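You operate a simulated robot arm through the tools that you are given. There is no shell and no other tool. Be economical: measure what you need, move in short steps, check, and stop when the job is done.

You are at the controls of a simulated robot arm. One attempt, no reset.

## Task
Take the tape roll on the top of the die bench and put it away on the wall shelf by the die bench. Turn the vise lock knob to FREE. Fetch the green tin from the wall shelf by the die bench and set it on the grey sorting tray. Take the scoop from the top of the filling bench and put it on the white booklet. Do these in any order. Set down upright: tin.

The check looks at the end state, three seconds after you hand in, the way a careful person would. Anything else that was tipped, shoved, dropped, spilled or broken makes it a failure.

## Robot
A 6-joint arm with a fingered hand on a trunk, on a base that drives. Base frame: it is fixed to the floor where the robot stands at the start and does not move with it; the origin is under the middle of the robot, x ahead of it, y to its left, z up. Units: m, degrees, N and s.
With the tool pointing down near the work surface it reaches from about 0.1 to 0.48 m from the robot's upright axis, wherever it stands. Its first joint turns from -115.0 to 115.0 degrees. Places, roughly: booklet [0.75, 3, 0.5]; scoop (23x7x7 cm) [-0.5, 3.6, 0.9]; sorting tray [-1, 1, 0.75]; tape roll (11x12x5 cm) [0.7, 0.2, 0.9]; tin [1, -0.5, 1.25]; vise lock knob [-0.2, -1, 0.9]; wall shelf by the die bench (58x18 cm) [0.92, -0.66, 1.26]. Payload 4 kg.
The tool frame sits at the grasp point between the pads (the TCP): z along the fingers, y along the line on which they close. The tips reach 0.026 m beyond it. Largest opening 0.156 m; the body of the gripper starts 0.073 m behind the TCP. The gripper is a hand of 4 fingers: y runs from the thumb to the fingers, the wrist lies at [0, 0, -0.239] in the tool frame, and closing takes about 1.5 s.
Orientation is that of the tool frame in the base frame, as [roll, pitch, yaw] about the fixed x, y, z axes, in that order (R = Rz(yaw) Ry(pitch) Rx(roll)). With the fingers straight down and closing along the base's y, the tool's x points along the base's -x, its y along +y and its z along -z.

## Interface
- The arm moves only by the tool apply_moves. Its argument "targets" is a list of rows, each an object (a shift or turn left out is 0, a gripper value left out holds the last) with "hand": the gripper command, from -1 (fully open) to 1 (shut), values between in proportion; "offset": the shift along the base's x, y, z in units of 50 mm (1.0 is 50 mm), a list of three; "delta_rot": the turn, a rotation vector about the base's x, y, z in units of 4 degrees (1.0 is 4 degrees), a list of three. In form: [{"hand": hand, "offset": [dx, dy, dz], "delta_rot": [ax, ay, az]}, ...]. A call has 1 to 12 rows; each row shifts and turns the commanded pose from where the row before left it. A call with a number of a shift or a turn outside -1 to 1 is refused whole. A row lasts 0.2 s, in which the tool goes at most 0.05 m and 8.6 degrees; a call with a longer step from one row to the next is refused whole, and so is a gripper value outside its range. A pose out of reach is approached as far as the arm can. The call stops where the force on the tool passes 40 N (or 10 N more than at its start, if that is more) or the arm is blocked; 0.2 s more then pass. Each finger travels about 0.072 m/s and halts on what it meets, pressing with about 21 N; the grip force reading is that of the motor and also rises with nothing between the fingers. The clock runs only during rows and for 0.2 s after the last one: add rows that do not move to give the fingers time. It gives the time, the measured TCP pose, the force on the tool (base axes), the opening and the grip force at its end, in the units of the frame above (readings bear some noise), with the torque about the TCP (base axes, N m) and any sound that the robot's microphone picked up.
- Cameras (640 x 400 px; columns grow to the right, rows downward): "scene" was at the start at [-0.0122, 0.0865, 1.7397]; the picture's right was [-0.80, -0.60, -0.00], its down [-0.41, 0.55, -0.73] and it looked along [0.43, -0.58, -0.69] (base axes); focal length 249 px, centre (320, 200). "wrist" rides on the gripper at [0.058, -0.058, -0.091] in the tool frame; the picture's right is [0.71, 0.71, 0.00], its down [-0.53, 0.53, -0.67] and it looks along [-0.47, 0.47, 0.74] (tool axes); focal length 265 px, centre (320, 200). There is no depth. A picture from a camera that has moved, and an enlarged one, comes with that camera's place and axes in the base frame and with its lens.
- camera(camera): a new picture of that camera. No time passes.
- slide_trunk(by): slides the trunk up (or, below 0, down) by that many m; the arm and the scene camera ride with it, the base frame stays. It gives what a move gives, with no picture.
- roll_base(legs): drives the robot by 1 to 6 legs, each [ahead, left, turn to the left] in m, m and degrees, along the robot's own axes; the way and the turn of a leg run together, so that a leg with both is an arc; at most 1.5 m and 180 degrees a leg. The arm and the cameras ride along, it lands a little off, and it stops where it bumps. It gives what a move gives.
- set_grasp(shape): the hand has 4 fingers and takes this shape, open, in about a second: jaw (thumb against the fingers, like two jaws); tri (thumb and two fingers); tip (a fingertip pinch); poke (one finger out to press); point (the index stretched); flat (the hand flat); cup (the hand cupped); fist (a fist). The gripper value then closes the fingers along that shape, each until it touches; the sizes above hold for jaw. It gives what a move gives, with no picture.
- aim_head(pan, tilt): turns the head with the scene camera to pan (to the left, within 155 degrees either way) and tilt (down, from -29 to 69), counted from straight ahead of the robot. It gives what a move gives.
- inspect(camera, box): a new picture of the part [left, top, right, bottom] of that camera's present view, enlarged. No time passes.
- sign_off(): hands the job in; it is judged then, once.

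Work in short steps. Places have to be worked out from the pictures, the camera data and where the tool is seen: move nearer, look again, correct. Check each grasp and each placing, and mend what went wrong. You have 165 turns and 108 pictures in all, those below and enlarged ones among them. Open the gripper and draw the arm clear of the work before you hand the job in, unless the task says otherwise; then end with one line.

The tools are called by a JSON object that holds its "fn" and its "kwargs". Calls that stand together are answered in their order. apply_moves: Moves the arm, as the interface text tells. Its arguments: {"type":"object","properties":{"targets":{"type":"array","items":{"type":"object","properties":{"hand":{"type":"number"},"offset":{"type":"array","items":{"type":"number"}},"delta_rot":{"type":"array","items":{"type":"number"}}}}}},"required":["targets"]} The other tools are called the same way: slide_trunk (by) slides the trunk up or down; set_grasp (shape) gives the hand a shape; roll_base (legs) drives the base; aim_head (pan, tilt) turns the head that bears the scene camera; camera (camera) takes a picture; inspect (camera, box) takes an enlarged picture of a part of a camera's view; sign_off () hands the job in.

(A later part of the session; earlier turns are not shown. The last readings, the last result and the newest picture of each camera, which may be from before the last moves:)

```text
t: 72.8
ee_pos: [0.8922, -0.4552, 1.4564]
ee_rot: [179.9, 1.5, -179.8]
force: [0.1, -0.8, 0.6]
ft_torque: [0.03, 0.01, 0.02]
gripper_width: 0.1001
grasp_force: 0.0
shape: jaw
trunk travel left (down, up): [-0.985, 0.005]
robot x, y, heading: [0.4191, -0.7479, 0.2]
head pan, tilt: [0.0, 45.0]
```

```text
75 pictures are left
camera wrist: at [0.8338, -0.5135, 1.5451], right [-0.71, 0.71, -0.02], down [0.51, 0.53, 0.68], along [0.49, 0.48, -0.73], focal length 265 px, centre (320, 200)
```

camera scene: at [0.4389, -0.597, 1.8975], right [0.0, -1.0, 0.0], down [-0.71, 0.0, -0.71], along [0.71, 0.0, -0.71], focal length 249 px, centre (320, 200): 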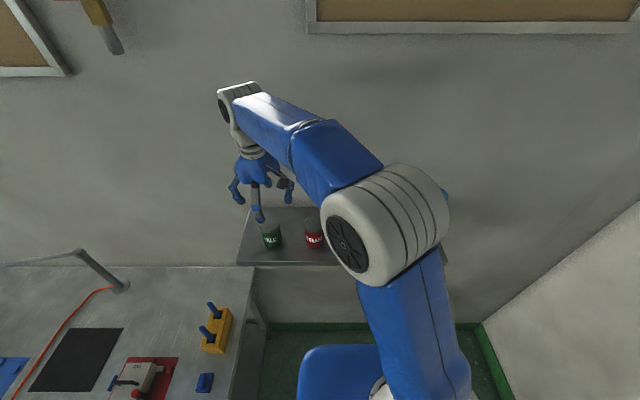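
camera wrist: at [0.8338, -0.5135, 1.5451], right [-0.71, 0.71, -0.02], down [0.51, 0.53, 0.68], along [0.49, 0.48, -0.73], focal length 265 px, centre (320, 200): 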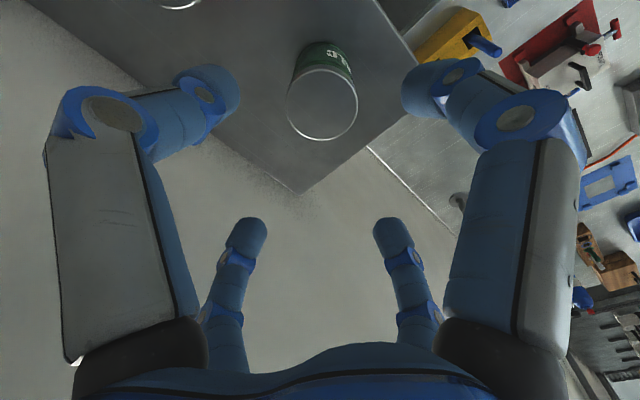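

The tin sits right under the tool (≈0.893, -0.455, top ≈1.35). I descend to z≈1.315.

{"fn": "apply_moves", "kwargs": {"targets": [{"offset": [0, 0, -0.8]}, {"offset": [0, 0, -0.8]}, {"offset": [0, 0, -0.6]}, {"offset": [0, 0, -0.6]}, {}]}}

{"fn": "camera", "kwargs": {"camera": "wrist"}}

{"fn": "inspect", "kwargs": {"camera": "scene", "box": [200, 140, 360, 280]}}

```text
t: 74.0
ee_pos: [0.8932, -0.4541, 1.3157]
ee_rot: [179.9, 1.4, -179.9]
force: [-0.6, 0.2, -0.6]
ft_torque: [0.01, 0.0, 0.01]
gripper_width: 0.1005
grasp_force: 0.0
shape: jaw
trunk travel left (down, up): [-0.985, 0.005]
robot x, y, heading: [0.4156, -0.748, 0.2]
head pan, tilt: [0.0, 45.0]
```

```text
74 pictures are left
camera wrist: at [0.834, -0.5124, 1.4047], right [-0.71, 0.71, -0.02], down [0.51, 0.53, 0.68], along [0.49, 0.48, -0.73], focal length 265 px, centre (320, 200)
```

wrist: 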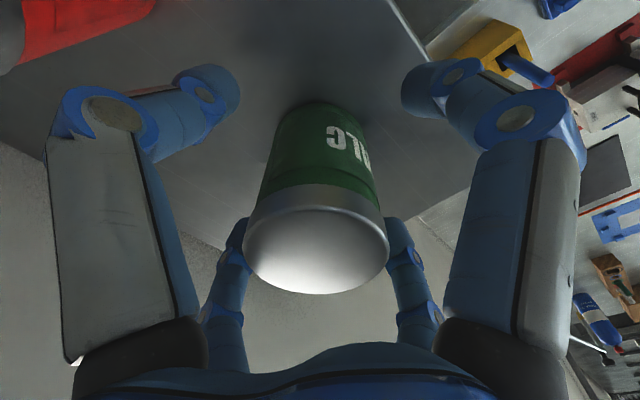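

```text
2.86 times, centred on (280, 210) of scene
camera zoom: at [0.4379, -0.5968, 1.8975], right [0.0, -1.0, 0.0], down [-0.71, 0.0, -0.71], along [0.71, 0.0, -0.71], focal length 712 px, centre (434, 171)
```

zoom: 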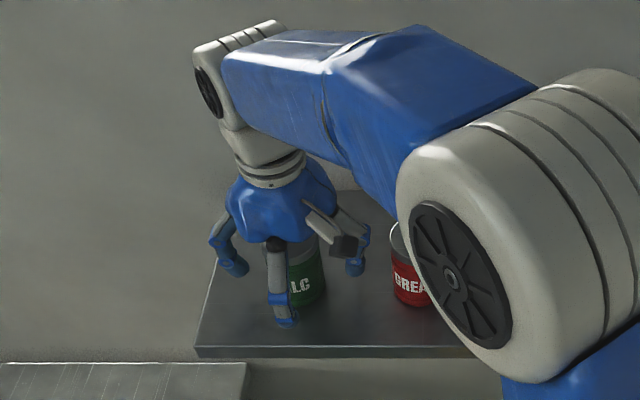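

Well centred around the tin. I close the hand.

{"fn": "apply_moves", "kwargs": {"targets": [{"hand": 0}, {"hand": 0.2}, {"hand": 0.4}, {"hand": 0.7}, {"hand": 1}, {"hand": 1}, {"hand": 1}]}}

{"fn": "apply_moves", "kwargs": {"targets": [{"offset": [0, 0, 0.5]}, {"offset": [0, 0, 0.9]}, {"offset": [0, 0, 0.9]}, {"offset": [-0.4, 0, 0.5]}, {}]}}

{"fn": "camera", "kwargs": {"camera": "wrist"}}

{"fn": "camera", "kwargs": {"camera": "scene"}}

```text
t: 75.7
ee_pos: [0.8948, -0.4527, 1.3167]
ee_rot: [179.9, 1.3, -179.9]
force: [-0.6, 0.3, 0.3]
ft_torque: [-0.01, 0.04, -0.02]
gripper_width: 0.05
grasp_force: 21.1
shape: jaw
trunk travel left (down, up): [-0.985, 0.005]
robot x, y, heading: [0.4157, -0.7475, 0.2]
head pan, tilt: [0.0, 45.0]
```

```text
t: 76.8
ee_pos: [0.8738, -0.4538, 1.4542]
ee_rot: [179.9, 1.4, -179.9]
force: [0.4, -0.5, -1.8]
ft_torque: [-0.03, 0.03, 0.03]
gripper_width: 0.0497
grasp_force: 21.2
shape: jaw
trunk travel left (down, up): [-0.985, 0.005]
robot x, y, heading: [0.4211, -0.7476, -0.1]
head pan, tilt: [0.0, 45.0]
```

```text
72 pictures are left
camera wrist: at [0.8151, -0.5117, 1.5425], right [-0.71, 0.71, -0.02], down [0.51, 0.53, 0.68], along [0.49, 0.47, -0.73], focal length 265 px, centre (320, 200)
```

wrist: 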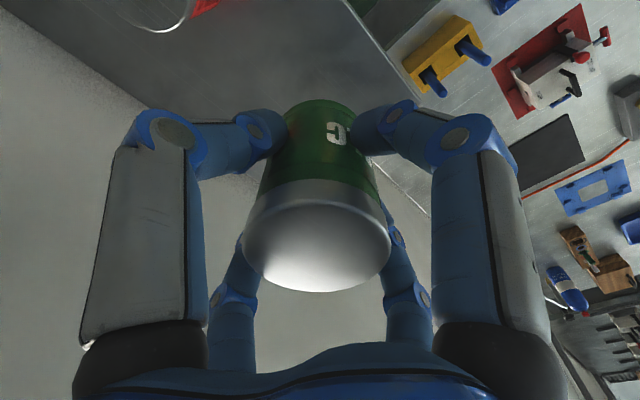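

```text
71 pictures are left
camera scene: at [0.4394, -0.5947, 1.8973], right [0.0, -1.0, 0.0], down [-0.71, 0.0, -0.71], along [0.71, 0.0, -0.71], focal length 249 px, centre (320, 200)
```

scene: 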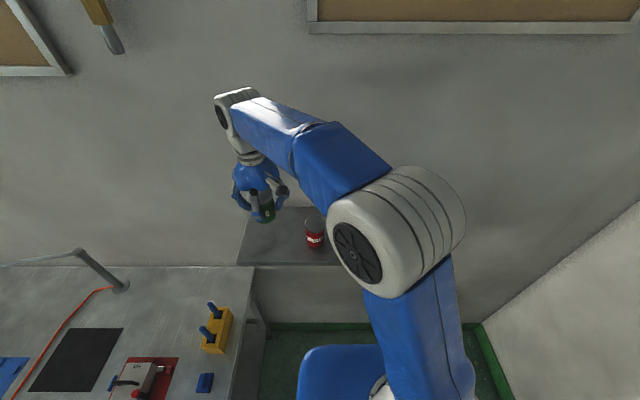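

Tin is securely held and the shelf is tidy. I drive back into open floor, then centre the arm.

{"fn": "roll_base", "kwargs": {"legs": [[-0.3, 0.0, 0], [-0.13, 0.25, 0], [-0.1, 0.5, 0]]}}

{"fn": "apply_moves", "kwargs": {"targets": [{"offset": [0, -0.9, 0]}, {"offset": [0, -0.9, 0]}, {"offset": [0, -0.9, 0]}, {"offset": [0, -0.9, 0]}, {"offset": [0, -0.9, 0]}, {"offset": [0, -0.9, 0]}, {}]}}

{"fn": "roll_base", "kwargs": {"legs": [[0, 0, 180]]}}

```text
t: 91.1
ee_pos: [0.3368, 0.305, 1.4483]
ee_rot: [-179.9, 1.2, -178.8]
force: [0.2, 1.1, -2.6]
ft_torque: [-0.05, 0.05, 0.01]
gripper_width: 0.0495
grasp_force: 21.7
shape: jaw
trunk travel left (down, up): [-0.985, 0.005]
robot x, y, heading: [-0.123, -0.0005, 1.1]
head pan, tilt: [0.0, 45.0]
```

```text
t: 92.7
ee_pos: [0.3405, 0.0335, 1.4508]
ee_rot: [180.0, 0.9, -178.9]
force: [2.1, 0.8, -2.6]
ft_torque: [-0.03, 0.13, -0.03]
gripper_width: 0.0497
grasp_force: 21.1
shape: jaw
trunk travel left (down, up): [-0.985, 0.005]
robot x, y, heading: [-0.1247, 0.0023, 0.9]
head pan, tilt: [0.0, 45.0]
```

```text
t: 112.4
ee_pos: [-0.5774, -0.0059, 1.4549]
ee_rot: [180.0, 1.5, -2.1]
force: [0.4, -0.3, -2.1]
ft_torque: [-0.01, 0.0, 0.03]
gripper_width: 0.0493
grasp_force: 20.7
shape: jaw
trunk travel left (down, up): [-0.985, 0.005]
robot x, y, heading: [-0.1235, -0.0017, 177.5]
head pan, tilt: [0.0, 45.0]
```

Now facing the sorting table. I strafe to y≈1.1, correct the heading, and look.

{"fn": "roll_base", "kwargs": {"legs": [[0, -1.1, 2.5]]}}

{"fn": "camera", "kwargs": {"camera": "scene"}}

```text
t: 126.5
ee_pos: [-0.5488, 1.0744, 1.4526]
ee_rot: [179.9, 1.3, -0.7]
force: [0.0, 0.6, -2.1]
ft_torque: [-0.05, 0.04, -0.02]
gripper_width: 0.0494
grasp_force: 21.8
shape: jaw
trunk travel left (down, up): [-0.985, 0.005]
robot x, y, heading: [-0.0908, 1.0925, 179.1]
head pan, tilt: [0.0, 45.0]
```

```text
70 pictures are left
camera scene: at [-0.1202, 0.9429, 1.8973], right [0.02, 1.0, 0.0], down [0.71, -0.01, -0.7], along [-0.7, 0.01, -0.71], focal length 249 px, centre (320, 200)
```

scene: 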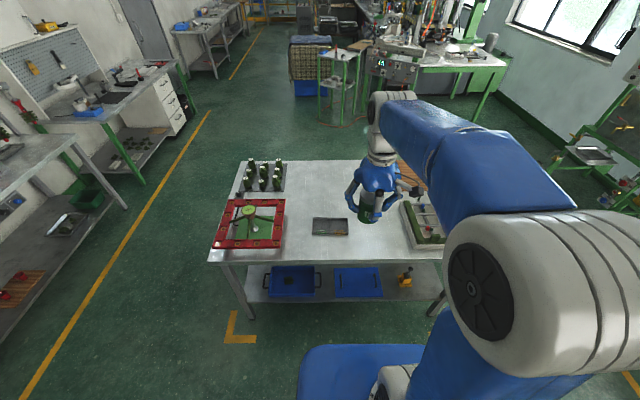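

The tray is near (-1.01, 1.015). I zoom in on it.

{"fn": "inspect", "kwargs": {"camera": "scene", "box": [200, 150, 440, 300]}}

```text
2.67 times, centred on (320, 225) of scene
camera zoom: at [-0.1202, 0.9429, 1.8973], right [0.02, 1.0, 0.0], down [0.71, -0.01, -0.7], along [-0.7, 0.01, -0.71], focal length 665 px, centre (320, 133)
```

zoom: 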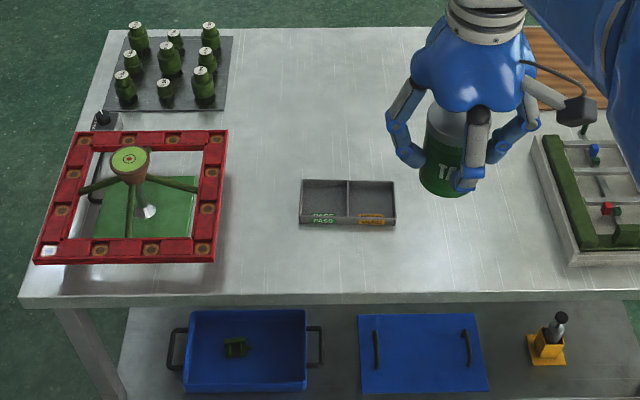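

The tray has two bays; I'll use the left PASS bay near (-1.03, 0.967). I drive up to the table with the tin high, and lower the trunk.

{"fn": "roll_base", "kwargs": {"legs": [[0, 0.1, 0.9], [0.42, 0, 0]]}}

{"fn": "slide_trunk", "kwargs": {"by": -0.25}}

{"fn": "camera", "kwargs": {"camera": "scene"}}

{"fn": "camera", "kwargs": {"camera": "wrist"}}

```text
t: 133.9
ee_pos: [-0.9732, 0.9672, 1.4514]
ee_rot: [179.8, 1.1, 0.2]
force: [-1.7, 1.0, -2.5]
ft_torque: [-0.04, -0.1, 0.0]
gripper_width: 0.0492
grasp_force: 21.4
shape: jaw
trunk travel left (down, up): [-0.985, 0.005]
robot x, y, heading: [-0.5128, 0.9907, -179.9]
head pan, tilt: [0.0, 45.0]
```

```text
t: 136.5
ee_pos: [-0.9668, 0.9636, 1.2045]
ee_rot: [-179.9, 1.3, 0.2]
force: [0.0, -0.9, -1.7]
ft_torque: [0.01, 0.0, 0.0]
gripper_width: 0.0492
grasp_force: 21.1
shape: jaw
trunk travel left (down, up): [-0.735, 0.255]
robot x, y, heading: [-0.5167, 0.9933, -179.8]
head pan, tilt: [0.0, 45.0]
```

```text
68 pictures are left
camera scene: at [-0.5374, 0.8399, 1.6473], right [0.0, 1.0, 0.0], down [0.71, 0.0, -0.71], along [-0.71, 0.0, -0.71], focal length 249 px, centre (320, 200)
```

scene: 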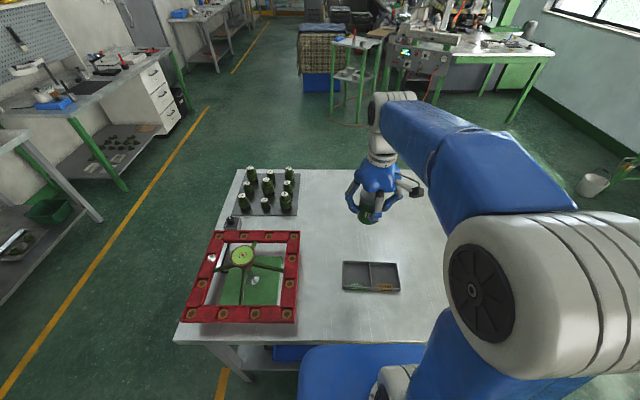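

```text
67 pictures are left
camera wrist: at [-0.9074, 1.0229, 1.2929], right [0.71, -0.7, -0.02], down [-0.51, -0.53, 0.68], along [-0.49, -0.47, -0.73], focal length 265 px, centre (320, 200)
```

wrist: 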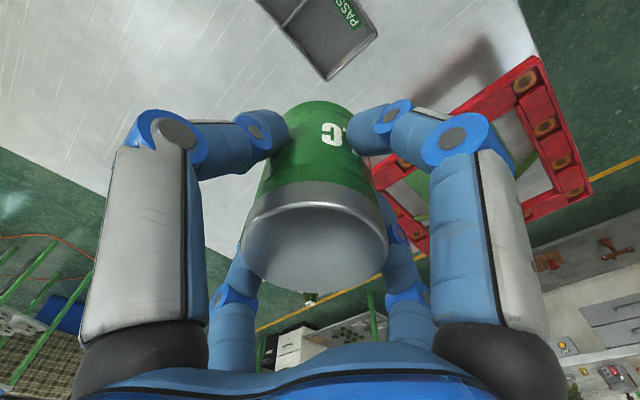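

Triangulation puts the PASS bay near (-0.967, 0.966), right under the tool. I descend to z≈1.0 and re-check.

{"fn": "apply_moves", "kwargs": {"targets": [{"offset": [0, 0, -0.9]}, {"offset": [0, 0, -0.9]}, {"offset": [0, 0, -0.9]}, {"offset": [0, 0, -0.9]}, {"offset": [0, 0, -0.4]}, {}]}}

{"fn": "camera", "kwargs": {"camera": "wrist"}}

{"fn": "inspect", "kwargs": {"camera": "scene", "box": [260, 190, 500, 340]}}

```text
t: 137.9
ee_pos: [-0.9667, 0.965, 1.002]
ee_rot: [179.9, 1.5, 0.2]
force: [-0.6, -0.4, -2.4]
ft_torque: [-0.03, 0.01, 0.0]
gripper_width: 0.0493
grasp_force: 21.3
shape: jaw
trunk travel left (down, up): [-0.735, 0.255]
robot x, y, heading: [-0.5163, 0.9875, -179.9]
head pan, tilt: [0.0, 45.0]
```

```text
66 pictures are left
camera wrist: at [-0.9063, 1.0234, 1.0925], right [0.71, -0.7, -0.02], down [-0.51, -0.53, 0.68], along [-0.49, -0.47, -0.73], focal length 265 px, centre (320, 200)
```

wrist: 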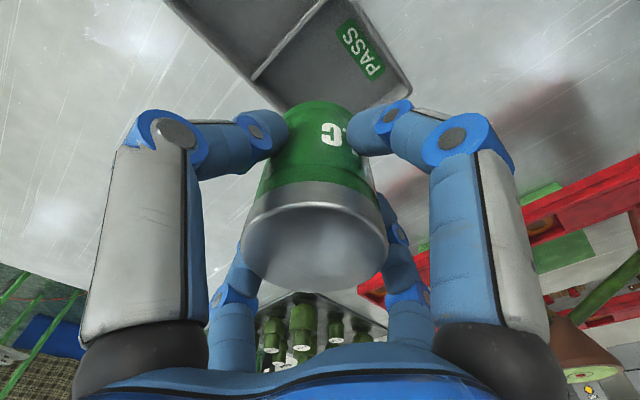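

```text
2.67 times, centred on (380, 265) of scene
camera zoom: at [-0.5363, 0.8402, 1.6473], right [0.0, 1.0, 0.0], down [0.71, 0.0, -0.71], along [-0.71, 0.0, -0.71], focal length 665 px, centre (160, 27)
```

zoom: 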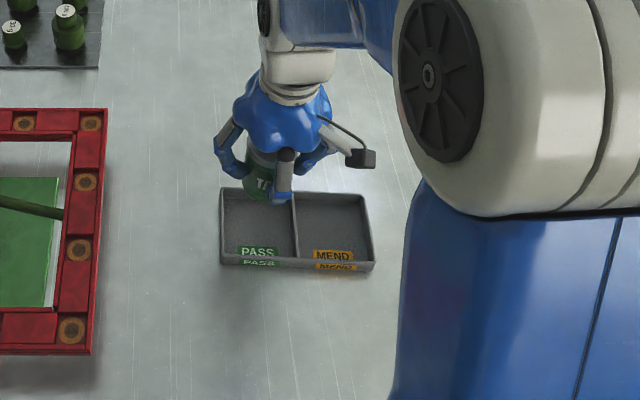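

Estimates agree on y≈0.963, with x between -0.965 and -0.99 depending on tray height. I go down 5 cm more and re-measure.

{"fn": "apply_moves", "kwargs": {"targets": [{"offset": [0, 0, -0.5]}, {"offset": [0, 0, -0.5]}, {}]}}

{"fn": "camera", "kwargs": {"camera": "wrist"}}

{"fn": "inspect", "kwargs": {"camera": "scene", "box": [310, 215, 430, 315]}}

```text
t: 138.7
ee_pos: [-0.9653, 0.9654, 0.9535]
ee_rot: [180.0, 1.5, 0.2]
force: [0.8, 0.9, -1.7]
ft_torque: [0.01, 0.0, 0.02]
gripper_width: 0.0492
grasp_force: 21.0
shape: jaw
trunk travel left (down, up): [-0.735, 0.255]
robot x, y, heading: [-0.5132, 0.991, -179.9]
head pan, tilt: [0.0, 45.0]
```

```text
64 pictures are left
camera wrist: at [-0.9041, 1.0234, 1.0432], right [0.71, -0.7, -0.02], down [-0.51, -0.53, 0.68], along [-0.49, -0.47, -0.73], focal length 265 px, centre (320, 200)
```

wrist: 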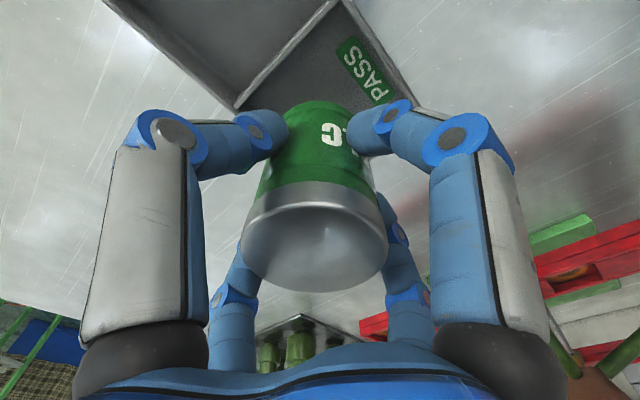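

```text
4.00 times, centred on (370, 265) of scene
camera zoom: at [-0.5347, 0.8402, 1.6474], right [0.0, 1.0, 0.0], down [0.71, 0.0, -0.71], along [-0.71, 0.0, -0.71], focal length 997 px, centre (120, -60)
```

zoom: 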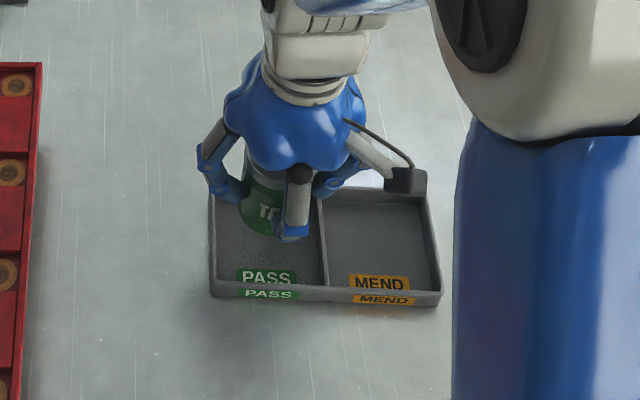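

Good: rim at z≈0.874, bay x -1.0…-0.913, y 0.915…1.014; the tin is over its middle. I nudge +6 mm in x and lower in small steps.

{"fn": "apply_moves", "kwargs": {"targets": [{"offset": [0.13, 0, -0.2]}, {"offset": [0, 0, -0.3]}, {"offset": [0, 0, -0.2]}, {"offset": [0, 0, -0.1]}, {}]}}

{"fn": "inspect", "kwargs": {"camera": "scene", "box": [310, 215, 430, 315]}}

```text
t: 139.9
ee_pos: [-0.9596, 0.9659, 0.9157]
ee_rot: [-180.0, 1.4, 0.3]
force: [-0.8, -0.1, -2.4]
ft_torque: [0.02, 0.03, 0.01]
gripper_width: 0.0491
grasp_force: 20.5
shape: jaw
trunk travel left (down, up): [-0.735, 0.255]
robot x, y, heading: [-0.5139, 0.9913, -180.2]
head pan, tilt: [0.0, 45.0]
```

```text
4.00 times, centred on (370, 265) of scene
camera zoom: at [-0.535, 0.8403, 1.6474], right [0.0, 1.0, 0.0], down [0.71, 0.0, -0.71], along [-0.71, 0.0, -0.71], focal length 997 px, centre (120, -60)
```

zoom: 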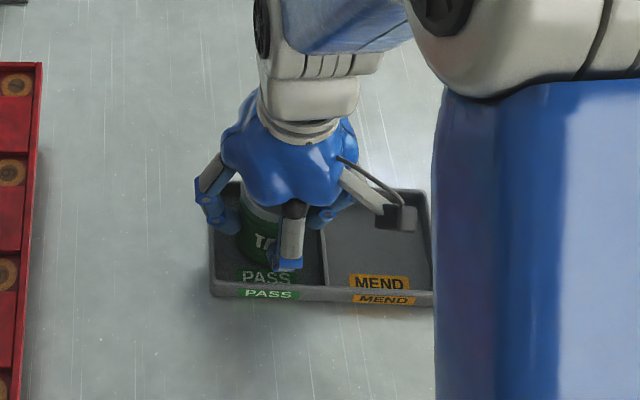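

The tin is inside the bay just above its floor. I lower in 3–4 mm steps to contact.

{"fn": "apply_moves", "kwargs": {"targets": [{"offset": [0, 0, -0.07]}, {"offset": [0, 0, -0.07]}, {"offset": [0, 0, -0.07]}]}}

```text
t: 140.7
ee_pos: [-0.9606, 0.9664, 0.9087]
ee_rot: [179.9, 1.9, 0.2]
force: [1.0, -0.1, 29.4]
ft_torque: [0.04, 0.1, -0.03]
gripper_width: 0.0502
grasp_force: 21.0
shape: jaw
trunk travel left (down, up): [-0.735, 0.255]
robot x, y, heading: [-0.5137, 0.9911, -179.9]
head pan, tilt: [0.0, 45.0]
```

Firm contact (29 N). I ease off a few mm and open gently.

{"fn": "apply_moves", "kwargs": {"targets": [{"offset": [0, 0, 0.06]}, {}]}}

{"fn": "apply_moves", "kwargs": {"targets": [{"hand": 0.3}, {"hand": 0.2}, {"hand": 0.1}, {"hand": 0}, {"hand": 0}, {}]}}

{"fn": "camera", "kwargs": {"camera": "wrist"}}

{"fn": "inspect", "kwargs": {"camera": "scene", "box": [310, 215, 430, 315]}}

```text
t: 141.3
ee_pos: [-0.9591, 0.9653, 0.9079]
ee_rot: [179.9, 1.6, 0.2]
force: [-4.7, -0.1, 20.9]
ft_torque: [0.03, 0.23, 0.03]
gripper_width: 0.0502
grasp_force: 20.9
shape: jaw
trunk travel left (down, up): [-0.735, 0.255]
robot x, y, heading: [-0.513, 0.9913, -180.0]
head pan, tilt: [0.0, 45.0]
```

```text
t: 142.7
ee_pos: [-0.9596, 0.9641, 0.9067]
ee_rot: [-179.9, 1.5, 0.2]
force: [-0.1, -0.4, 0.5]
ft_torque: [0.0, -0.01, -0.01]
gripper_width: 0.0774
grasp_force: 0.0
shape: jaw
trunk travel left (down, up): [-0.735, 0.255]
robot x, y, heading: [-0.5135, 0.9901, -179.9]
head pan, tilt: [0.0, 45.0]
```

```text
61 pictures are left
camera wrist: at [-0.8989, 1.0231, 0.9963], right [0.71, -0.7, -0.02], down [-0.51, -0.53, 0.68], along [-0.49, -0.47, -0.73], focal length 265 px, centre (320, 200)
```

wrist: 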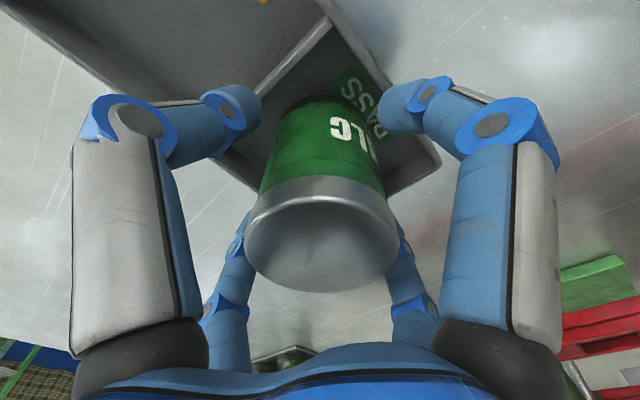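

```text
4.00 times, centred on (370, 265) of scene
camera zoom: at [-0.5357, 0.8403, 1.6473], right [0.0, 1.0, 0.0], down [0.71, 0.0, -0.71], along [-0.71, 0.0, -0.71], focal length 997 px, centre (120, -60)
```

zoom: 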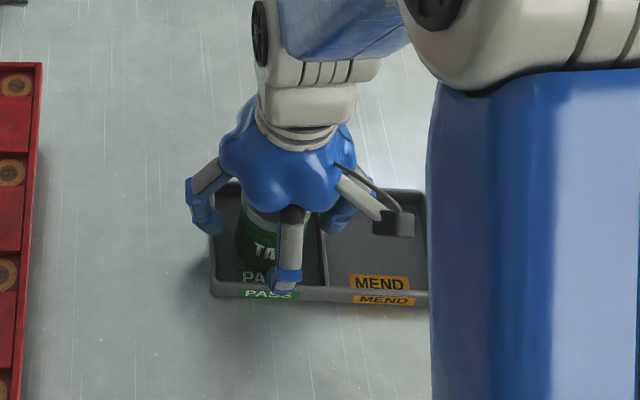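

The tin is upright in the bay. I raise the hand straight up and confirm.

{"fn": "apply_moves", "kwargs": {"targets": [{"hand": 0, "offset": [0, 0, 0.3]}, {"hand": -0.2, "offset": [0, 0, 0.5]}, {"hand": -0.3, "offset": [0, 0, 0.9]}, {"offset": [0, 0, 0.9]}, {"offset": [0, 0, 0.9]}, {"offset": [0, 0, 0.9]}, {}]}}

{"fn": "inspect", "kwargs": {"camera": "scene", "box": [310, 215, 430, 315]}}

```text
t: 144.3
ee_pos: [-0.961, 0.9655, 1.126]
ee_rot: [180.0, 1.4, 0.2]
force: [0.4, -0.8, -0.4]
ft_torque: [-0.01, 0.0, 0.03]
gripper_width: 0.1007
grasp_force: 0.1
shape: jaw
trunk travel left (down, up): [-0.735, 0.255]
robot x, y, heading: [-0.513, 0.9905, -180.0]
head pan, tilt: [0.0, 45.0]
```

```text
4.00 times, centred on (370, 265) of scene
camera zoom: at [-0.5368, 0.8402, 1.6473], right [0.0, 1.0, 0.0], down [0.71, 0.0, -0.71], along [-0.71, 0.0, -0.71], focal length 997 px, centre (120, -60)
```

zoom: 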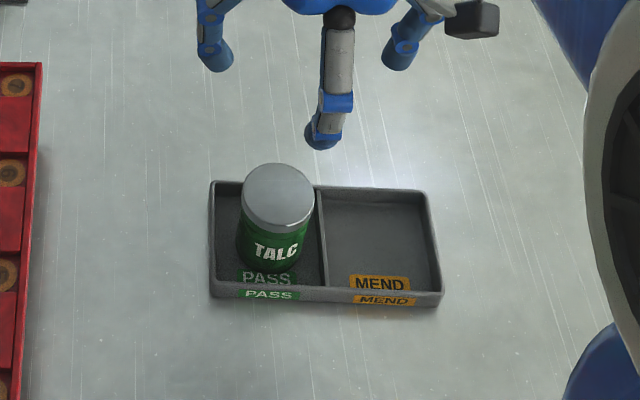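

Tin placed neatly. Next the scoop: I back off, turn to face +y, and drive towards the filling bench.

{"fn": "roll_base", "kwargs": {"legs": [[-0.4, 0, 0], [0, 0, -90], [1.0, 0, 0]]}}

{"fn": "aim_head", "kwargs": {"pan": 10, "tilt": 30}}

{"fn": "camera", "kwargs": {"camera": "scene"}}

{"fn": "aim_head", "kwargs": {"pan": -55, "tilt": 45}}

{"fn": "camera", "kwargs": {"camera": "scene"}}

```text
t: 172.9
ee_pos: [-0.1425, 2.4573, 1.1248]
ee_rot: [179.9, 1.5, -89.4]
force: [-0.1, 0.7, 0.6]
ft_torque: [-0.01, -0.04, 0.0]
gripper_width: 0.1011
grasp_force: 0.0
shape: jaw
trunk travel left (down, up): [-0.735, 0.255]
robot x, y, heading: [-0.1131, 2.0109, 90.5]
head pan, tilt: [0.0, 45.0]
```

```text
t: 173.6
ee_pos: [-0.1409, 2.4575, 1.1252]
ee_rot: [180.0, 1.4, -89.4]
force: [-0.1, 0.3, -0.2]
ft_torque: [0.0, -0.01, 0.01]
gripper_width: 0.1011
grasp_force: 0.0
shape: jaw
trunk travel left (down, up): [-0.735, 0.255]
robot x, y, heading: [-0.1132, 2.0113, 90.4]
head pan, tilt: [10.0, 30.0]
```

```text
58 pictures are left
camera scene: at [-0.2811, 2.0411, 1.6699], right [0.98, 0.18, 0.0], down [0.09, -0.49, -0.87], along [-0.16, 0.85, -0.5], focal length 249 px, centre (320, 200)
```

scene: 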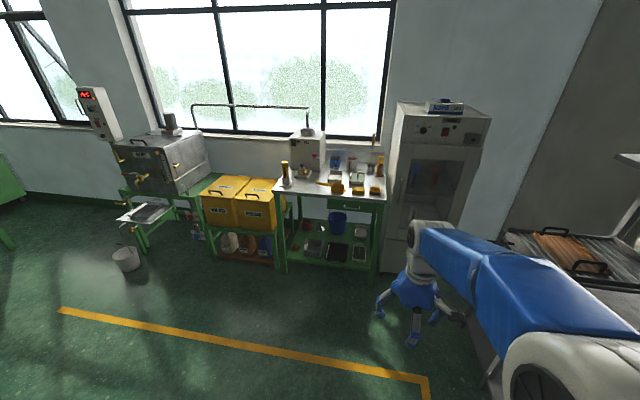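

```text
t: 175.0
ee_pos: [-0.1408, 2.4579, 1.1263]
ee_rot: [180.0, 1.4, -89.5]
force: [-0.7, -0.2, 0.0]
ft_torque: [-0.02, 0.02, -0.01]
gripper_width: 0.101
grasp_force: 0.0
shape: jaw
trunk travel left (down, up): [-0.735, 0.255]
robot x, y, heading: [-0.1129, 2.0127, 90.6]
head pan, tilt: [-55.0, 45.0]
```

```text
57 pictures are left
camera scene: at [-0.1988, 1.9993, 1.6474], right [0.58, -0.81, 0.0], down [-0.58, -0.41, -0.71], along [0.58, 0.41, -0.71], focal length 249 px, centre (320, 200)
```

scene: 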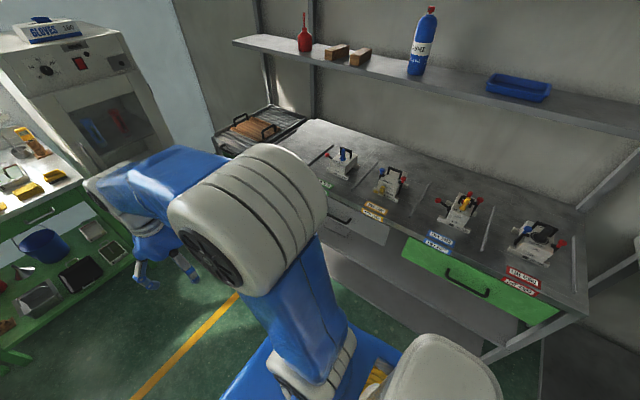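

The yellow scoops are on the green filling bench; the booklet is not visible yet. I drive nearer and look at both places.

{"fn": "roll_base", "kwargs": {"legs": [[0.5, 0.3, -0.5]]}}

{"fn": "aim_head", "kwargs": {"pan": 15, "tilt": 40}}

{"fn": "camera", "kwargs": {"camera": "scene"}}

{"fn": "aim_head", "kwargs": {"pan": -75, "tilt": 45}}

{"fn": "camera", "kwargs": {"camera": "scene"}}

```text
t: 182.0
ee_pos: [-0.4424, 2.9641, 1.1248]
ee_rot: [-180.0, 1.5, -89.5]
force: [0.8, -0.3, 1.0]
ft_torque: [0.01, -0.02, 0.02]
gripper_width: 0.1008
grasp_force: 0.0
shape: jaw
trunk travel left (down, up): [-0.735, 0.255]
robot x, y, heading: [-0.4179, 2.5207, 90.8]
head pan, tilt: [-55.0, 45.0]
```

```text
t: 183.4
ee_pos: [-0.4405, 2.9635, 1.1249]
ee_rot: [-180.0, 1.3, -89.5]
force: [0.0, 1.2, -0.4]
ft_torque: [0.01, -0.01, 0.04]
gripper_width: 0.101
grasp_force: 0.0
shape: jaw
trunk travel left (down, up): [-0.735, 0.255]
robot x, y, heading: [-0.4153, 2.5218, 90.5]
head pan, tilt: [15.0, 40.0]
```

```text
56 pictures are left
camera scene: at [-0.5895, 2.5416, 1.6546], right [0.96, 0.26, 0.0], down [0.17, -0.62, -0.77], along [-0.2, 0.74, -0.64], focal length 249 px, centre (320, 200)
```

scene: 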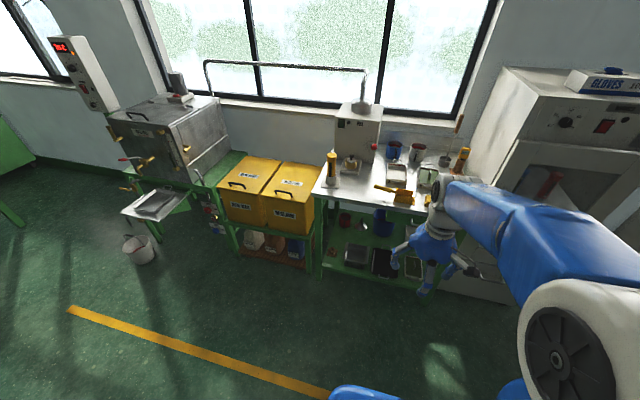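

```text
t: 185.0
ee_pos: [-0.4418, 2.9646, 1.126]
ee_rot: [-180.0, 1.3, -89.5]
force: [0.4, -0.2, -0.6]
ft_torque: [0.06, 0.01, -0.01]
gripper_width: 0.1009
grasp_force: 0.1
shape: jaw
trunk travel left (down, up): [-0.735, 0.255]
robot x, y, heading: [-0.4155, 2.5201, 90.2]
head pan, tilt: [-75.0, 45.0]
```

```text
55 pictures are left
camera scene: at [-0.4887, 2.4812, 1.6474], right [0.27, -0.96, 0.0], down [-0.68, -0.19, -0.71], along [0.68, 0.19, -0.71], focal length 249 px, centre (320, 200)
```

scene: 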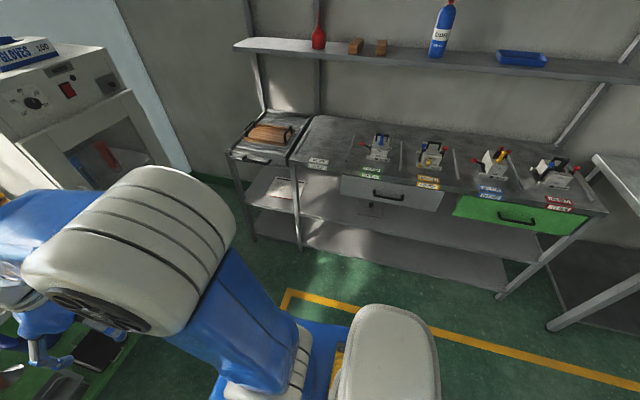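

There's the white booklet on the mid shelf under the side bench, at about (0.7, 3.0, 0.5). I zoom in on it.

{"fn": "inspect", "kwargs": {"camera": "scene", "box": [210, 110, 370, 250]}}

```text
2.86 times, centred on (290, 180) of scene
camera zoom: at [-0.4887, 2.4812, 1.6474], right [0.27, -0.96, 0.0], down [-0.68, -0.19, -0.71], along [0.68, 0.19, -0.71], focal length 712 px, centre (406, 257)
```

zoom: 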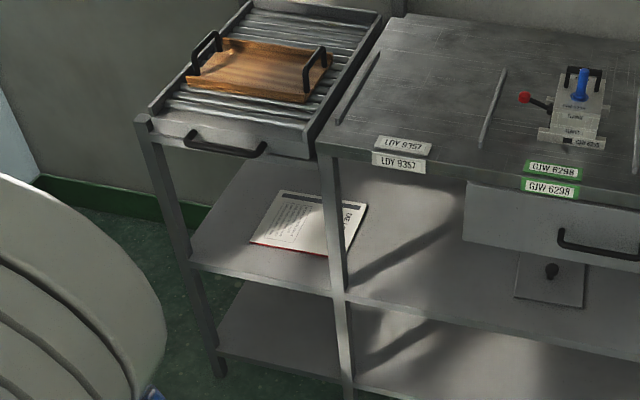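

The booklet lies on the shelf between two legs (y≈2.91 and 3.25), x≈0.56–0.76. Now I look closely at the scoop.

{"fn": "aim_head", "kwargs": {"pan": 5, "tilt": 40}}

{"fn": "inspect", "kwargs": {"camera": "scene", "box": [250, 100, 450, 225]}}

{"fn": "camera", "kwargs": {"camera": "wrist"}}

```text
t: 186.6
ee_pos: [-0.4414, 2.9643, 1.1261]
ee_rot: [180.0, 1.5, -89.5]
force: [0.3, -0.1, -0.3]
ft_torque: [0.02, -0.03, 0.01]
gripper_width: 0.1009
grasp_force: 0.1
shape: jaw
trunk travel left (down, up): [-0.735, 0.255]
robot x, y, heading: [-0.4172, 2.5224, 90.4]
head pan, tilt: [5.0, 40.0]
```

```text
3.20 times, centred on (350, 162) of scene
camera zoom: at [-0.5748, 2.5442, 1.6546], right [1.0, 0.09, 0.0], down [0.06, -0.64, -0.77], along [-0.07, 0.76, -0.64], focal length 798 px, centre (224, 320)
```

zoom: 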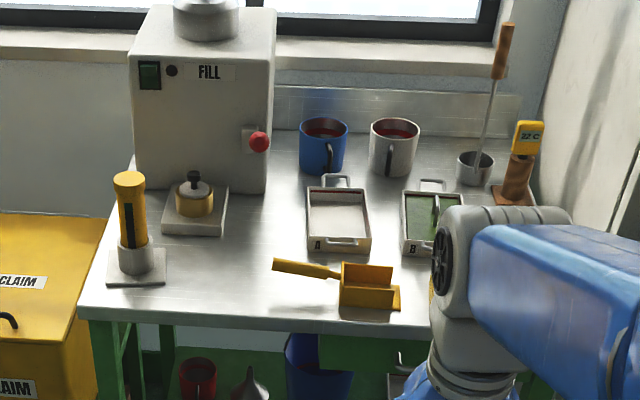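

```text
52 pictures are left
camera wrist: at [-0.383, 2.9043, 1.2149], right [-0.7, -0.71, -0.02], down [-0.53, 0.5, 0.68], along [-0.48, 0.49, -0.73], focal length 265 px, centre (320, 200)
```

wrist: 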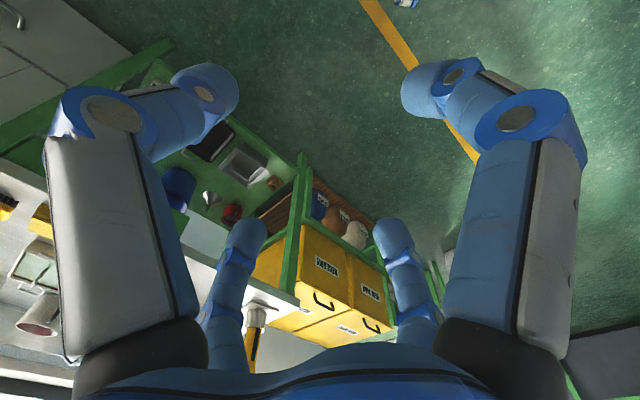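

The scoop's handle points to -x (end ≈(-0.588, 3.60)), bowl to the right. I'll grip the handle end like a chuck, tool pointing +x and ~25° below horizontal, which also suits reaching under the side bench. First I turn the hand: yaw +45°.

{"fn": "apply_moves", "kwargs": {"targets": [{"hand": -0.3, "delta_rot": [0, 0, 1]}, {"delta_rot": [0, 0, 1]}, {"delta_rot": [0, 0, 1]}, {"delta_rot": [0, 0, 1]}, {"delta_rot": [0, 0, 1]}, {"delta_rot": [0, 0, 1]}, {"delta_rot": [0, 0, 1]}, {"delta_rot": [0, 0, 1]}, {"delta_rot": [0, 0, 1]}, {"delta_rot": [0, 0, 1]}, {"delta_rot": [0, 0, 1]}, {"delta_rot": [0, 0, 0.25]}]}}

{"fn": "apply_moves", "kwargs": {"targets": [{"delta_rot": [0, -1, 0]}, {"delta_rot": [0, -1, 0]}, {"delta_rot": [0, -1, 0]}, {"delta_rot": [0, -1, 0]}, {"delta_rot": [0, -1, 0]}, {"delta_rot": [0, -1, 0]}, {"delta_rot": [0, -1, 0]}, {"delta_rot": [0, -1, 0]}, {"delta_rot": [0, -1, 0]}, {"delta_rot": [0, -1, 0]}, {"delta_rot": [0, -1, 0]}, {"delta_rot": [0, -1, 0]}]}}

{"fn": "apply_moves", "kwargs": {"targets": [{"delta_rot": [0, -1, 0]}, {"delta_rot": [0, -1, 0]}, {"delta_rot": [0, -1, 0]}, {"delta_rot": [0, -1, 0]}, {}]}}

```text
t: 189.2
ee_pos: [-0.4413, 2.9644, 1.1254]
ee_rot: [-180.0, 1.5, -44.5]
force: [0.8, -0.1, 0.0]
ft_torque: [-0.02, 0.0, 0.03]
gripper_width: 0.101
grasp_force: 0.1
shape: jaw
trunk travel left (down, up): [-0.735, 0.255]
robot x, y, heading: [-0.4158, 2.5196, 90.4]
head pan, tilt: [5.0, 40.0]
```

```text
t: 191.8
ee_pos: [-0.4434, 2.9635, 1.126]
ee_rot: [-142.6, -30.9, -54.8]
force: [0.5, -0.2, -0.4]
ft_torque: [0.03, -0.01, 0.01]
gripper_width: 0.101
grasp_force: 0.0
shape: jaw
trunk travel left (down, up): [-0.735, 0.255]
robot x, y, heading: [-0.4179, 2.5194, 90.3]
head pan, tilt: [5.0, 40.0]
```

```text
t: 193.0
ee_pos: [-0.4427, 2.9638, 1.1247]
ee_rot: [-125.9, -39.0, -64.5]
force: [-0.8, 0.3, 1.2]
ft_torque: [0.0, 0.0, 0.02]
gripper_width: 0.1007
grasp_force: 0.1
shape: jaw
trunk travel left (down, up): [-0.735, 0.255]
robot x, y, heading: [-0.4136, 2.5188, 90.0]
head pan, tilt: [5.0, 40.0]
```

The tilt works, but a yellow dispenser at (-0.81, 3.55) would block a pure +x approach, so I yaw the tool 50° to point diagonally (+x+y), then drive to about (-0.65, 2.95).

{"fn": "apply_moves", "kwargs": {"targets": [{"delta_rot": [0, 0, 1]}, {"delta_rot": [0, 0, 1]}, {"delta_rot": [0, 0, 1]}, {"delta_rot": [0, 0, 1]}, {"delta_rot": [0, 0, 1]}, {"delta_rot": [0, 0, 1]}, {"delta_rot": [0, 0, 1]}, {"delta_rot": [0, 0, 1]}, {"delta_rot": [0, 0, 1]}, {"delta_rot": [0, 0, 1]}, {"delta_rot": [0, 0, 1]}, {"delta_rot": [0, 0, 1]}]}}

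{"fn": "roll_base", "kwargs": {"legs": [[0, 0.24, 0], [0.42, 0, 0]]}}

{"fn": "camera", "kwargs": {"camera": "wrist"}}

{"fn": "camera", "kwargs": {"camera": "scene"}}

```text
t: 195.6
ee_pos: [-0.441, 2.9644, 1.1261]
ee_rot: [-125.9, -39.0, -16.5]
force: [0.0, -0.4, 0.0]
ft_torque: [0.02, 0.01, 0.02]
gripper_width: 0.101
grasp_force: 0.0
shape: jaw
trunk travel left (down, up): [-0.735, 0.255]
robot x, y, heading: [-0.4177, 2.5192, 90.3]
head pan, tilt: [5.0, 40.0]
```

```text
t: 204.7
ee_pos: [-0.6765, 3.3881, 1.1256]
ee_rot: [-125.8, -39.0, -17.1]
force: [0.0, 1.1, -1.2]
ft_torque: [0.03, 0.02, -0.02]
gripper_width: 0.1009
grasp_force: 0.1
shape: jaw
trunk travel left (down, up): [-0.735, 0.255]
robot x, y, heading: [-0.6575, 2.9444, 89.7]
head pan, tilt: [5.0, 40.0]
```

```text
51 pictures are left
camera wrist: at [-0.7056, 3.3543, 1.2398], right [0.75, -0.66, 0.0], down [-0.62, -0.7, -0.36], along [0.24, 0.27, -0.93], focal length 265 px, centre (320, 200)
```

wrist: 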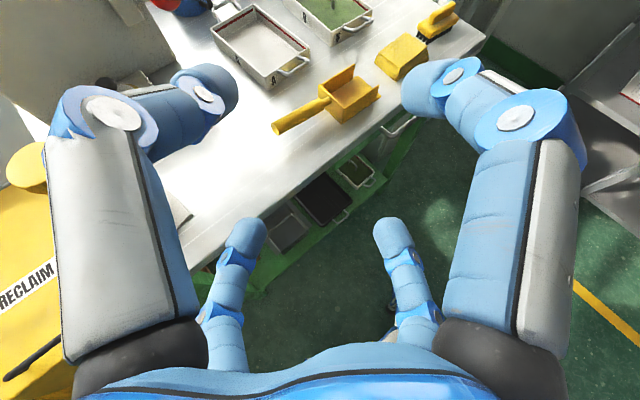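

```text
50 pictures are left
camera scene: at [-0.814, 2.9695, 1.6546], right [1.0, 0.08, 0.0], down [0.05, -0.64, -0.77], along [-0.06, 0.76, -0.64], focal length 249 px, centre (320, 200)
```

scene: 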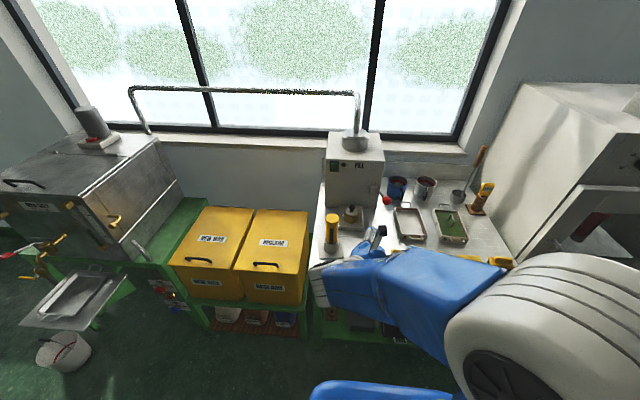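

The wrist view shows the scoop well. I zoom on it.

{"fn": "inspect", "kwargs": {"camera": "wrist", "box": [230, 40, 430, 165]}}

```text
3.20 times, centred on (330, 102) of wrist
camera zoom: at [-0.7056, 3.3543, 1.2398], right [0.75, -0.66, 0.0], down [-0.62, -0.7, -0.36], along [0.24, 0.27, -0.93], focal length 849 px, centre (288, 512)
```

zoom: 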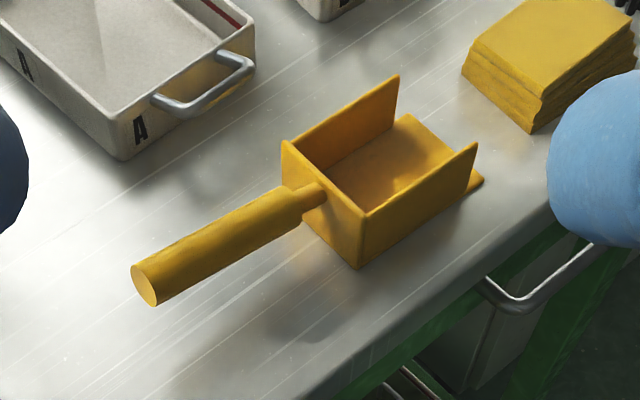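

The handle is a round bar ~2.4 cm thick, axis at z≈0.892, y≈3.588, from x=-0.589 to -0.495; table at z≈0.852. I lessen the tilt by 8° and go to a pre-grasp 10 cm back.

{"fn": "apply_moves", "kwargs": {"targets": [{"hand": -0.1, "offset": [0.24, 0.43, -0.57], "delta_rot": [-0.755, 0.656, 0]}, {"offset": [0.24, 0.43, -0.57], "delta_rot": [-0.755, 0.656, 0]}, {"offset": [0.24, 0.43, -0.57]}, {"offset": [0.24, 0.43, -0.57]}, {"offset": [0.24, 0.43, -0.57]}, {"offset": [0.24, 0.43, -0.57]}, {}]}}

{"fn": "camera", "kwargs": {"camera": "wrist"}}

```text
t: 206.3
ee_pos: [-0.6046, 3.5171, 0.9558]
ee_rot: [-134.7, -35.5, -11.6]
force: [0.7, 0.4, 0.1]
ft_torque: [0.01, 0.0, 0.0]
gripper_width: 0.0861
grasp_force: 0.0
shape: jaw
trunk travel left (down, up): [-0.735, 0.255]
robot x, y, heading: [-0.6556, 2.9435, 89.6]
head pan, tilt: [5.0, 40.0]
```

```text
48 pictures are left
camera wrist: at [-0.6227, 3.4959, 1.0744], right [0.75, -0.66, 0.0], down [-0.64, -0.73, -0.23], along [0.15, 0.17, -0.97], focal length 265 px, centre (320, 200)
```

wrist: 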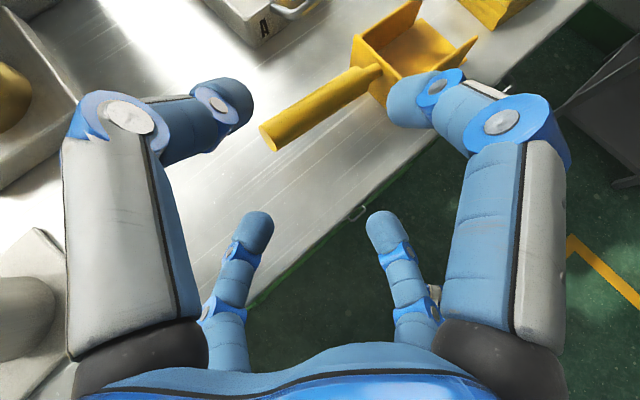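

Positions confirmed. I advance 6 cm along the tool axis with the hand narrowed to ~6.5 cm, then check.

{"fn": "apply_moves", "kwargs": {"targets": [{"hand": 0.1, "offset": [0.18, 0.255, -0.228]}, {"hand": 0.17, "offset": [0.18, 0.255, -0.228]}, {"offset": [0.18, 0.255, -0.228]}, {}]}}

{"fn": "camera", "kwargs": {"camera": "wrist"}}

```text
t: 207.3
ee_pos: [-0.576, 3.5551, 0.9216]
ee_rot: [-134.8, -35.4, -11.6]
force: [0.2, -0.8, 0.5]
ft_torque: [-0.01, -0.04, -0.03]
gripper_width: 0.0651
grasp_force: 0.0
shape: jaw
trunk travel left (down, up): [-0.735, 0.255]
robot x, y, heading: [-0.6566, 2.9424, 89.7]
head pan, tilt: [5.0, 40.0]
```

```text
47 pictures are left
camera wrist: at [-0.5952, 3.5344, 1.0411], right [0.75, -0.66, 0.0], down [-0.64, -0.73, -0.23], along [0.15, 0.17, -0.97], focal length 265 px, centre (320, 200)
```

wrist: 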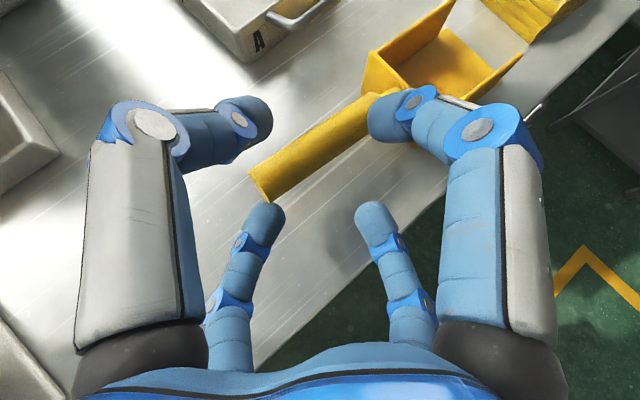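

The handle runs too diagonally between the fingers here. I back off and yaw the tool a further 26° so the handle crosses between the upper and lower finger pairs.

{"fn": "apply_moves", "kwargs": {"targets": [{"hand": 0.1, "offset": [-0.4, -0.5, 0.5]}, {"offset": [-0.3, -0.4, 0.3], "delta_rot": [0, 0, 1]}, {"delta_rot": [0, 0, 1]}, {"delta_rot": [0, 0, 1]}, {"delta_rot": [0, 0, 1]}, {"delta_rot": [0, 0, 1]}, {"delta_rot": [0, 0, 1]}, {"delta_rot": [0, 0, 0.5]}, {"offset": [0.42, 0.1, -0.2]}, {"offset": [0.42, 0.1, -0.2]}, {}]}}

{"fn": "camera", "kwargs": {"camera": "wrist"}}

```text
t: 209.7
ee_pos: [-0.5809, 3.524, 0.9431]
ee_rot: [-135.1, -35.7, 14.1]
force: [-0.4, 1.3, -0.3]
ft_torque: [0.02, 0.02, 0.01]
gripper_width: 0.0699
grasp_force: 0.1
shape: jaw
out of reach, approached as far as the arm can: row 10
trunk travel left (down, up): [-0.735, 0.255]
robot x, y, heading: [-0.6569, 2.9428, 89.9]
head pan, tilt: [5.0, 40.0]
```

```text
46 pictures are left
camera wrist: at [-0.5894, 3.497, 1.0619], right [0.96, -0.27, 0.01], down [-0.27, -0.94, -0.22], along [0.07, 0.21, -0.97], focal length 265 px, centre (320, 200)
```

wrist: 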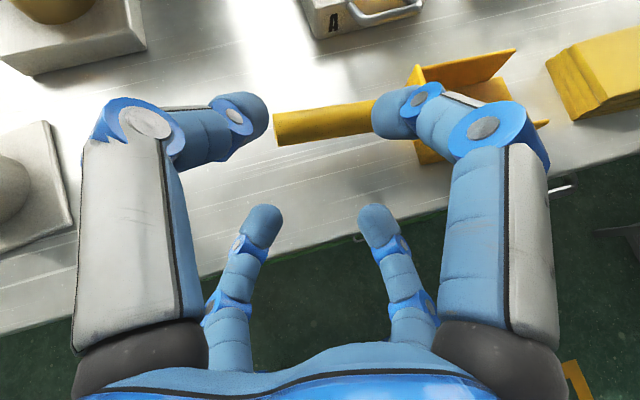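

The handle is now lateral between the pairs, but the arm nears its limit. I back the tool off, drive the base 7 cm closer, and narrow the hand.

{"fn": "apply_moves", "kwargs": {"targets": [{"hand": 0.3, "offset": [0.1, -0.7, 0.3]}, {"offset": [0.1, -0.7, 0.1]}, {}]}}

{"fn": "roll_base", "kwargs": {"legs": [[0.08, 0, 0]]}}

{"fn": "camera", "kwargs": {"camera": "wrist"}}

```text
t: 210.5
ee_pos: [-0.5918, 3.4575, 0.9684]
ee_rot: [-134.9, -35.6, 14.1]
force: [0.1, 0.1, 0.2]
ft_torque: [0.01, -0.01, -0.02]
gripper_width: 0.055
grasp_force: 0.0
shape: jaw
out of reach, approached as far as the arm can: row 1, 2
trunk travel left (down, up): [-0.735, 0.255]
robot x, y, heading: [-0.6573, 2.9443, 89.7]
head pan, tilt: [5.0, 40.0]
```

```text
t: 212.2
ee_pos: [-0.5922, 3.5383, 0.9683]
ee_rot: [-135.0, -35.7, 14.1]
force: [0.4, 0.1, -0.1]
ft_torque: [0.0, 0.02, 0.0]
gripper_width: 0.055
grasp_force: 0.0
shape: jaw
trunk travel left (down, up): [-0.735, 0.255]
robot x, y, heading: [-0.6545, 3.0237, 89.6]
head pan, tilt: [5.0, 40.0]
```

```text
45 pictures are left
camera wrist: at [-0.6002, 3.5109, 1.087], right [0.96, -0.27, 0.01], down [-0.27, -0.94, -0.23], along [0.07, 0.22, -0.97], focal length 265 px, centre (320, 200)
```

wrist: 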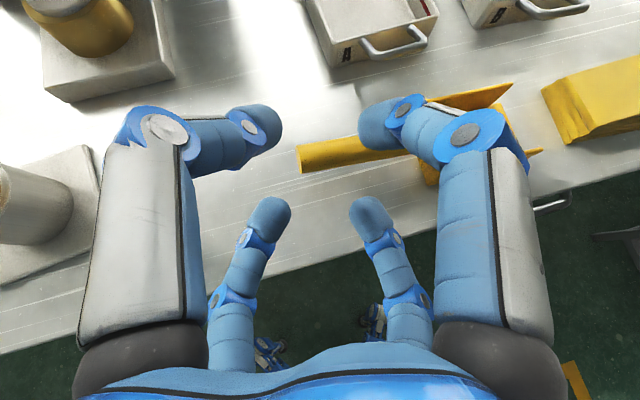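

The limit is sideways, so I shift the base 4.2 cm right, then come down to the pre-grasp and look.

{"fn": "roll_base", "kwargs": {"legs": [[0, -0.042, 0]]}}

{"fn": "apply_moves", "kwargs": {"targets": [{"offset": [0, 0, -0.35]}, {"offset": [0, 0, -0.35]}, {}]}}

{"fn": "camera", "kwargs": {"camera": "wrist"}}

```text
t: 213.4
ee_pos: [-0.5524, 3.5369, 0.9684]
ee_rot: [-135.1, -35.7, 14.2]
force: [-0.1, 0.0, -0.6]
ft_torque: [0.01, -0.01, -0.02]
gripper_width: 0.0547
grasp_force: 0.1
shape: jaw
trunk travel left (down, up): [-0.735, 0.255]
robot x, y, heading: [-0.615, 3.025, 89.9]
head pan, tilt: [5.0, 40.0]
```

```text
t: 214.2
ee_pos: [-0.5508, 3.5371, 0.9323]
ee_rot: [-135.0, -35.6, 13.9]
force: [-1.0, 0.5, -0.7]
ft_torque: [0.0, 0.02, 0.0]
gripper_width: 0.055
grasp_force: 0.1
shape: jaw
trunk travel left (down, up): [-0.735, 0.255]
robot x, y, heading: [-0.6093, 3.0259, 89.8]
head pan, tilt: [5.0, 40.0]
```

```text
44 pictures are left
camera wrist: at [-0.5594, 3.5108, 1.0524], right [0.96, -0.28, 0.01], down [-0.27, -0.94, -0.23], along [0.07, 0.21, -0.97], focal length 265 px, centre (320, 200)
```

wrist: 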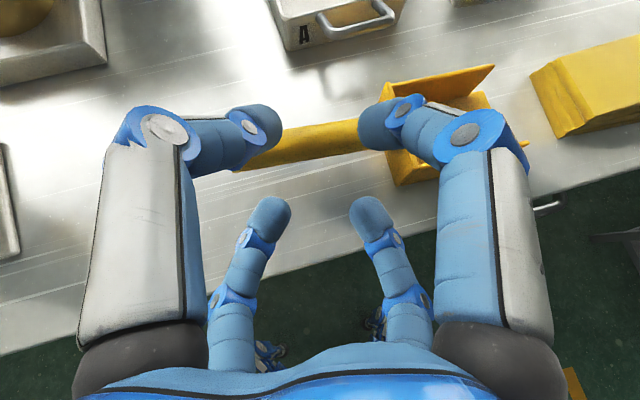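

Clearances fit; I advance to the handle in small steps.

{"fn": "apply_moves", "kwargs": {"targets": [{"offset": [-0.01, 0.2, -0.16]}, {"offset": [-0.01, 0.2, -0.16]}, {"offset": [-0.01, 0.2, -0.16]}, {}]}}

{"fn": "camera", "kwargs": {"camera": "wrist"}}

```text
t: 215.2
ee_pos: [-0.5526, 3.567, 0.9099]
ee_rot: [-135.0, -35.6, 14.1]
force: [0.8, 0.4, -0.5]
ft_torque: [-0.04, -0.02, 0.0]
gripper_width: 0.0549
grasp_force: 0.0
shape: jaw
trunk travel left (down, up): [-0.735, 0.255]
robot x, y, heading: [-0.6132, 3.0254, 89.9]
head pan, tilt: [5.0, 40.0]
```

```text
43 pictures are left
camera wrist: at [-0.5598, 3.5398, 1.0288], right [0.96, -0.27, 0.01], down [-0.27, -0.94, -0.23], along [0.07, 0.22, -0.97], focal length 265 px, centre (320, 200)
```

wrist: 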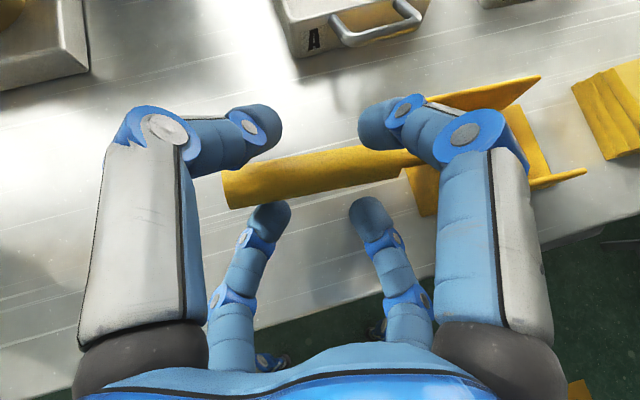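

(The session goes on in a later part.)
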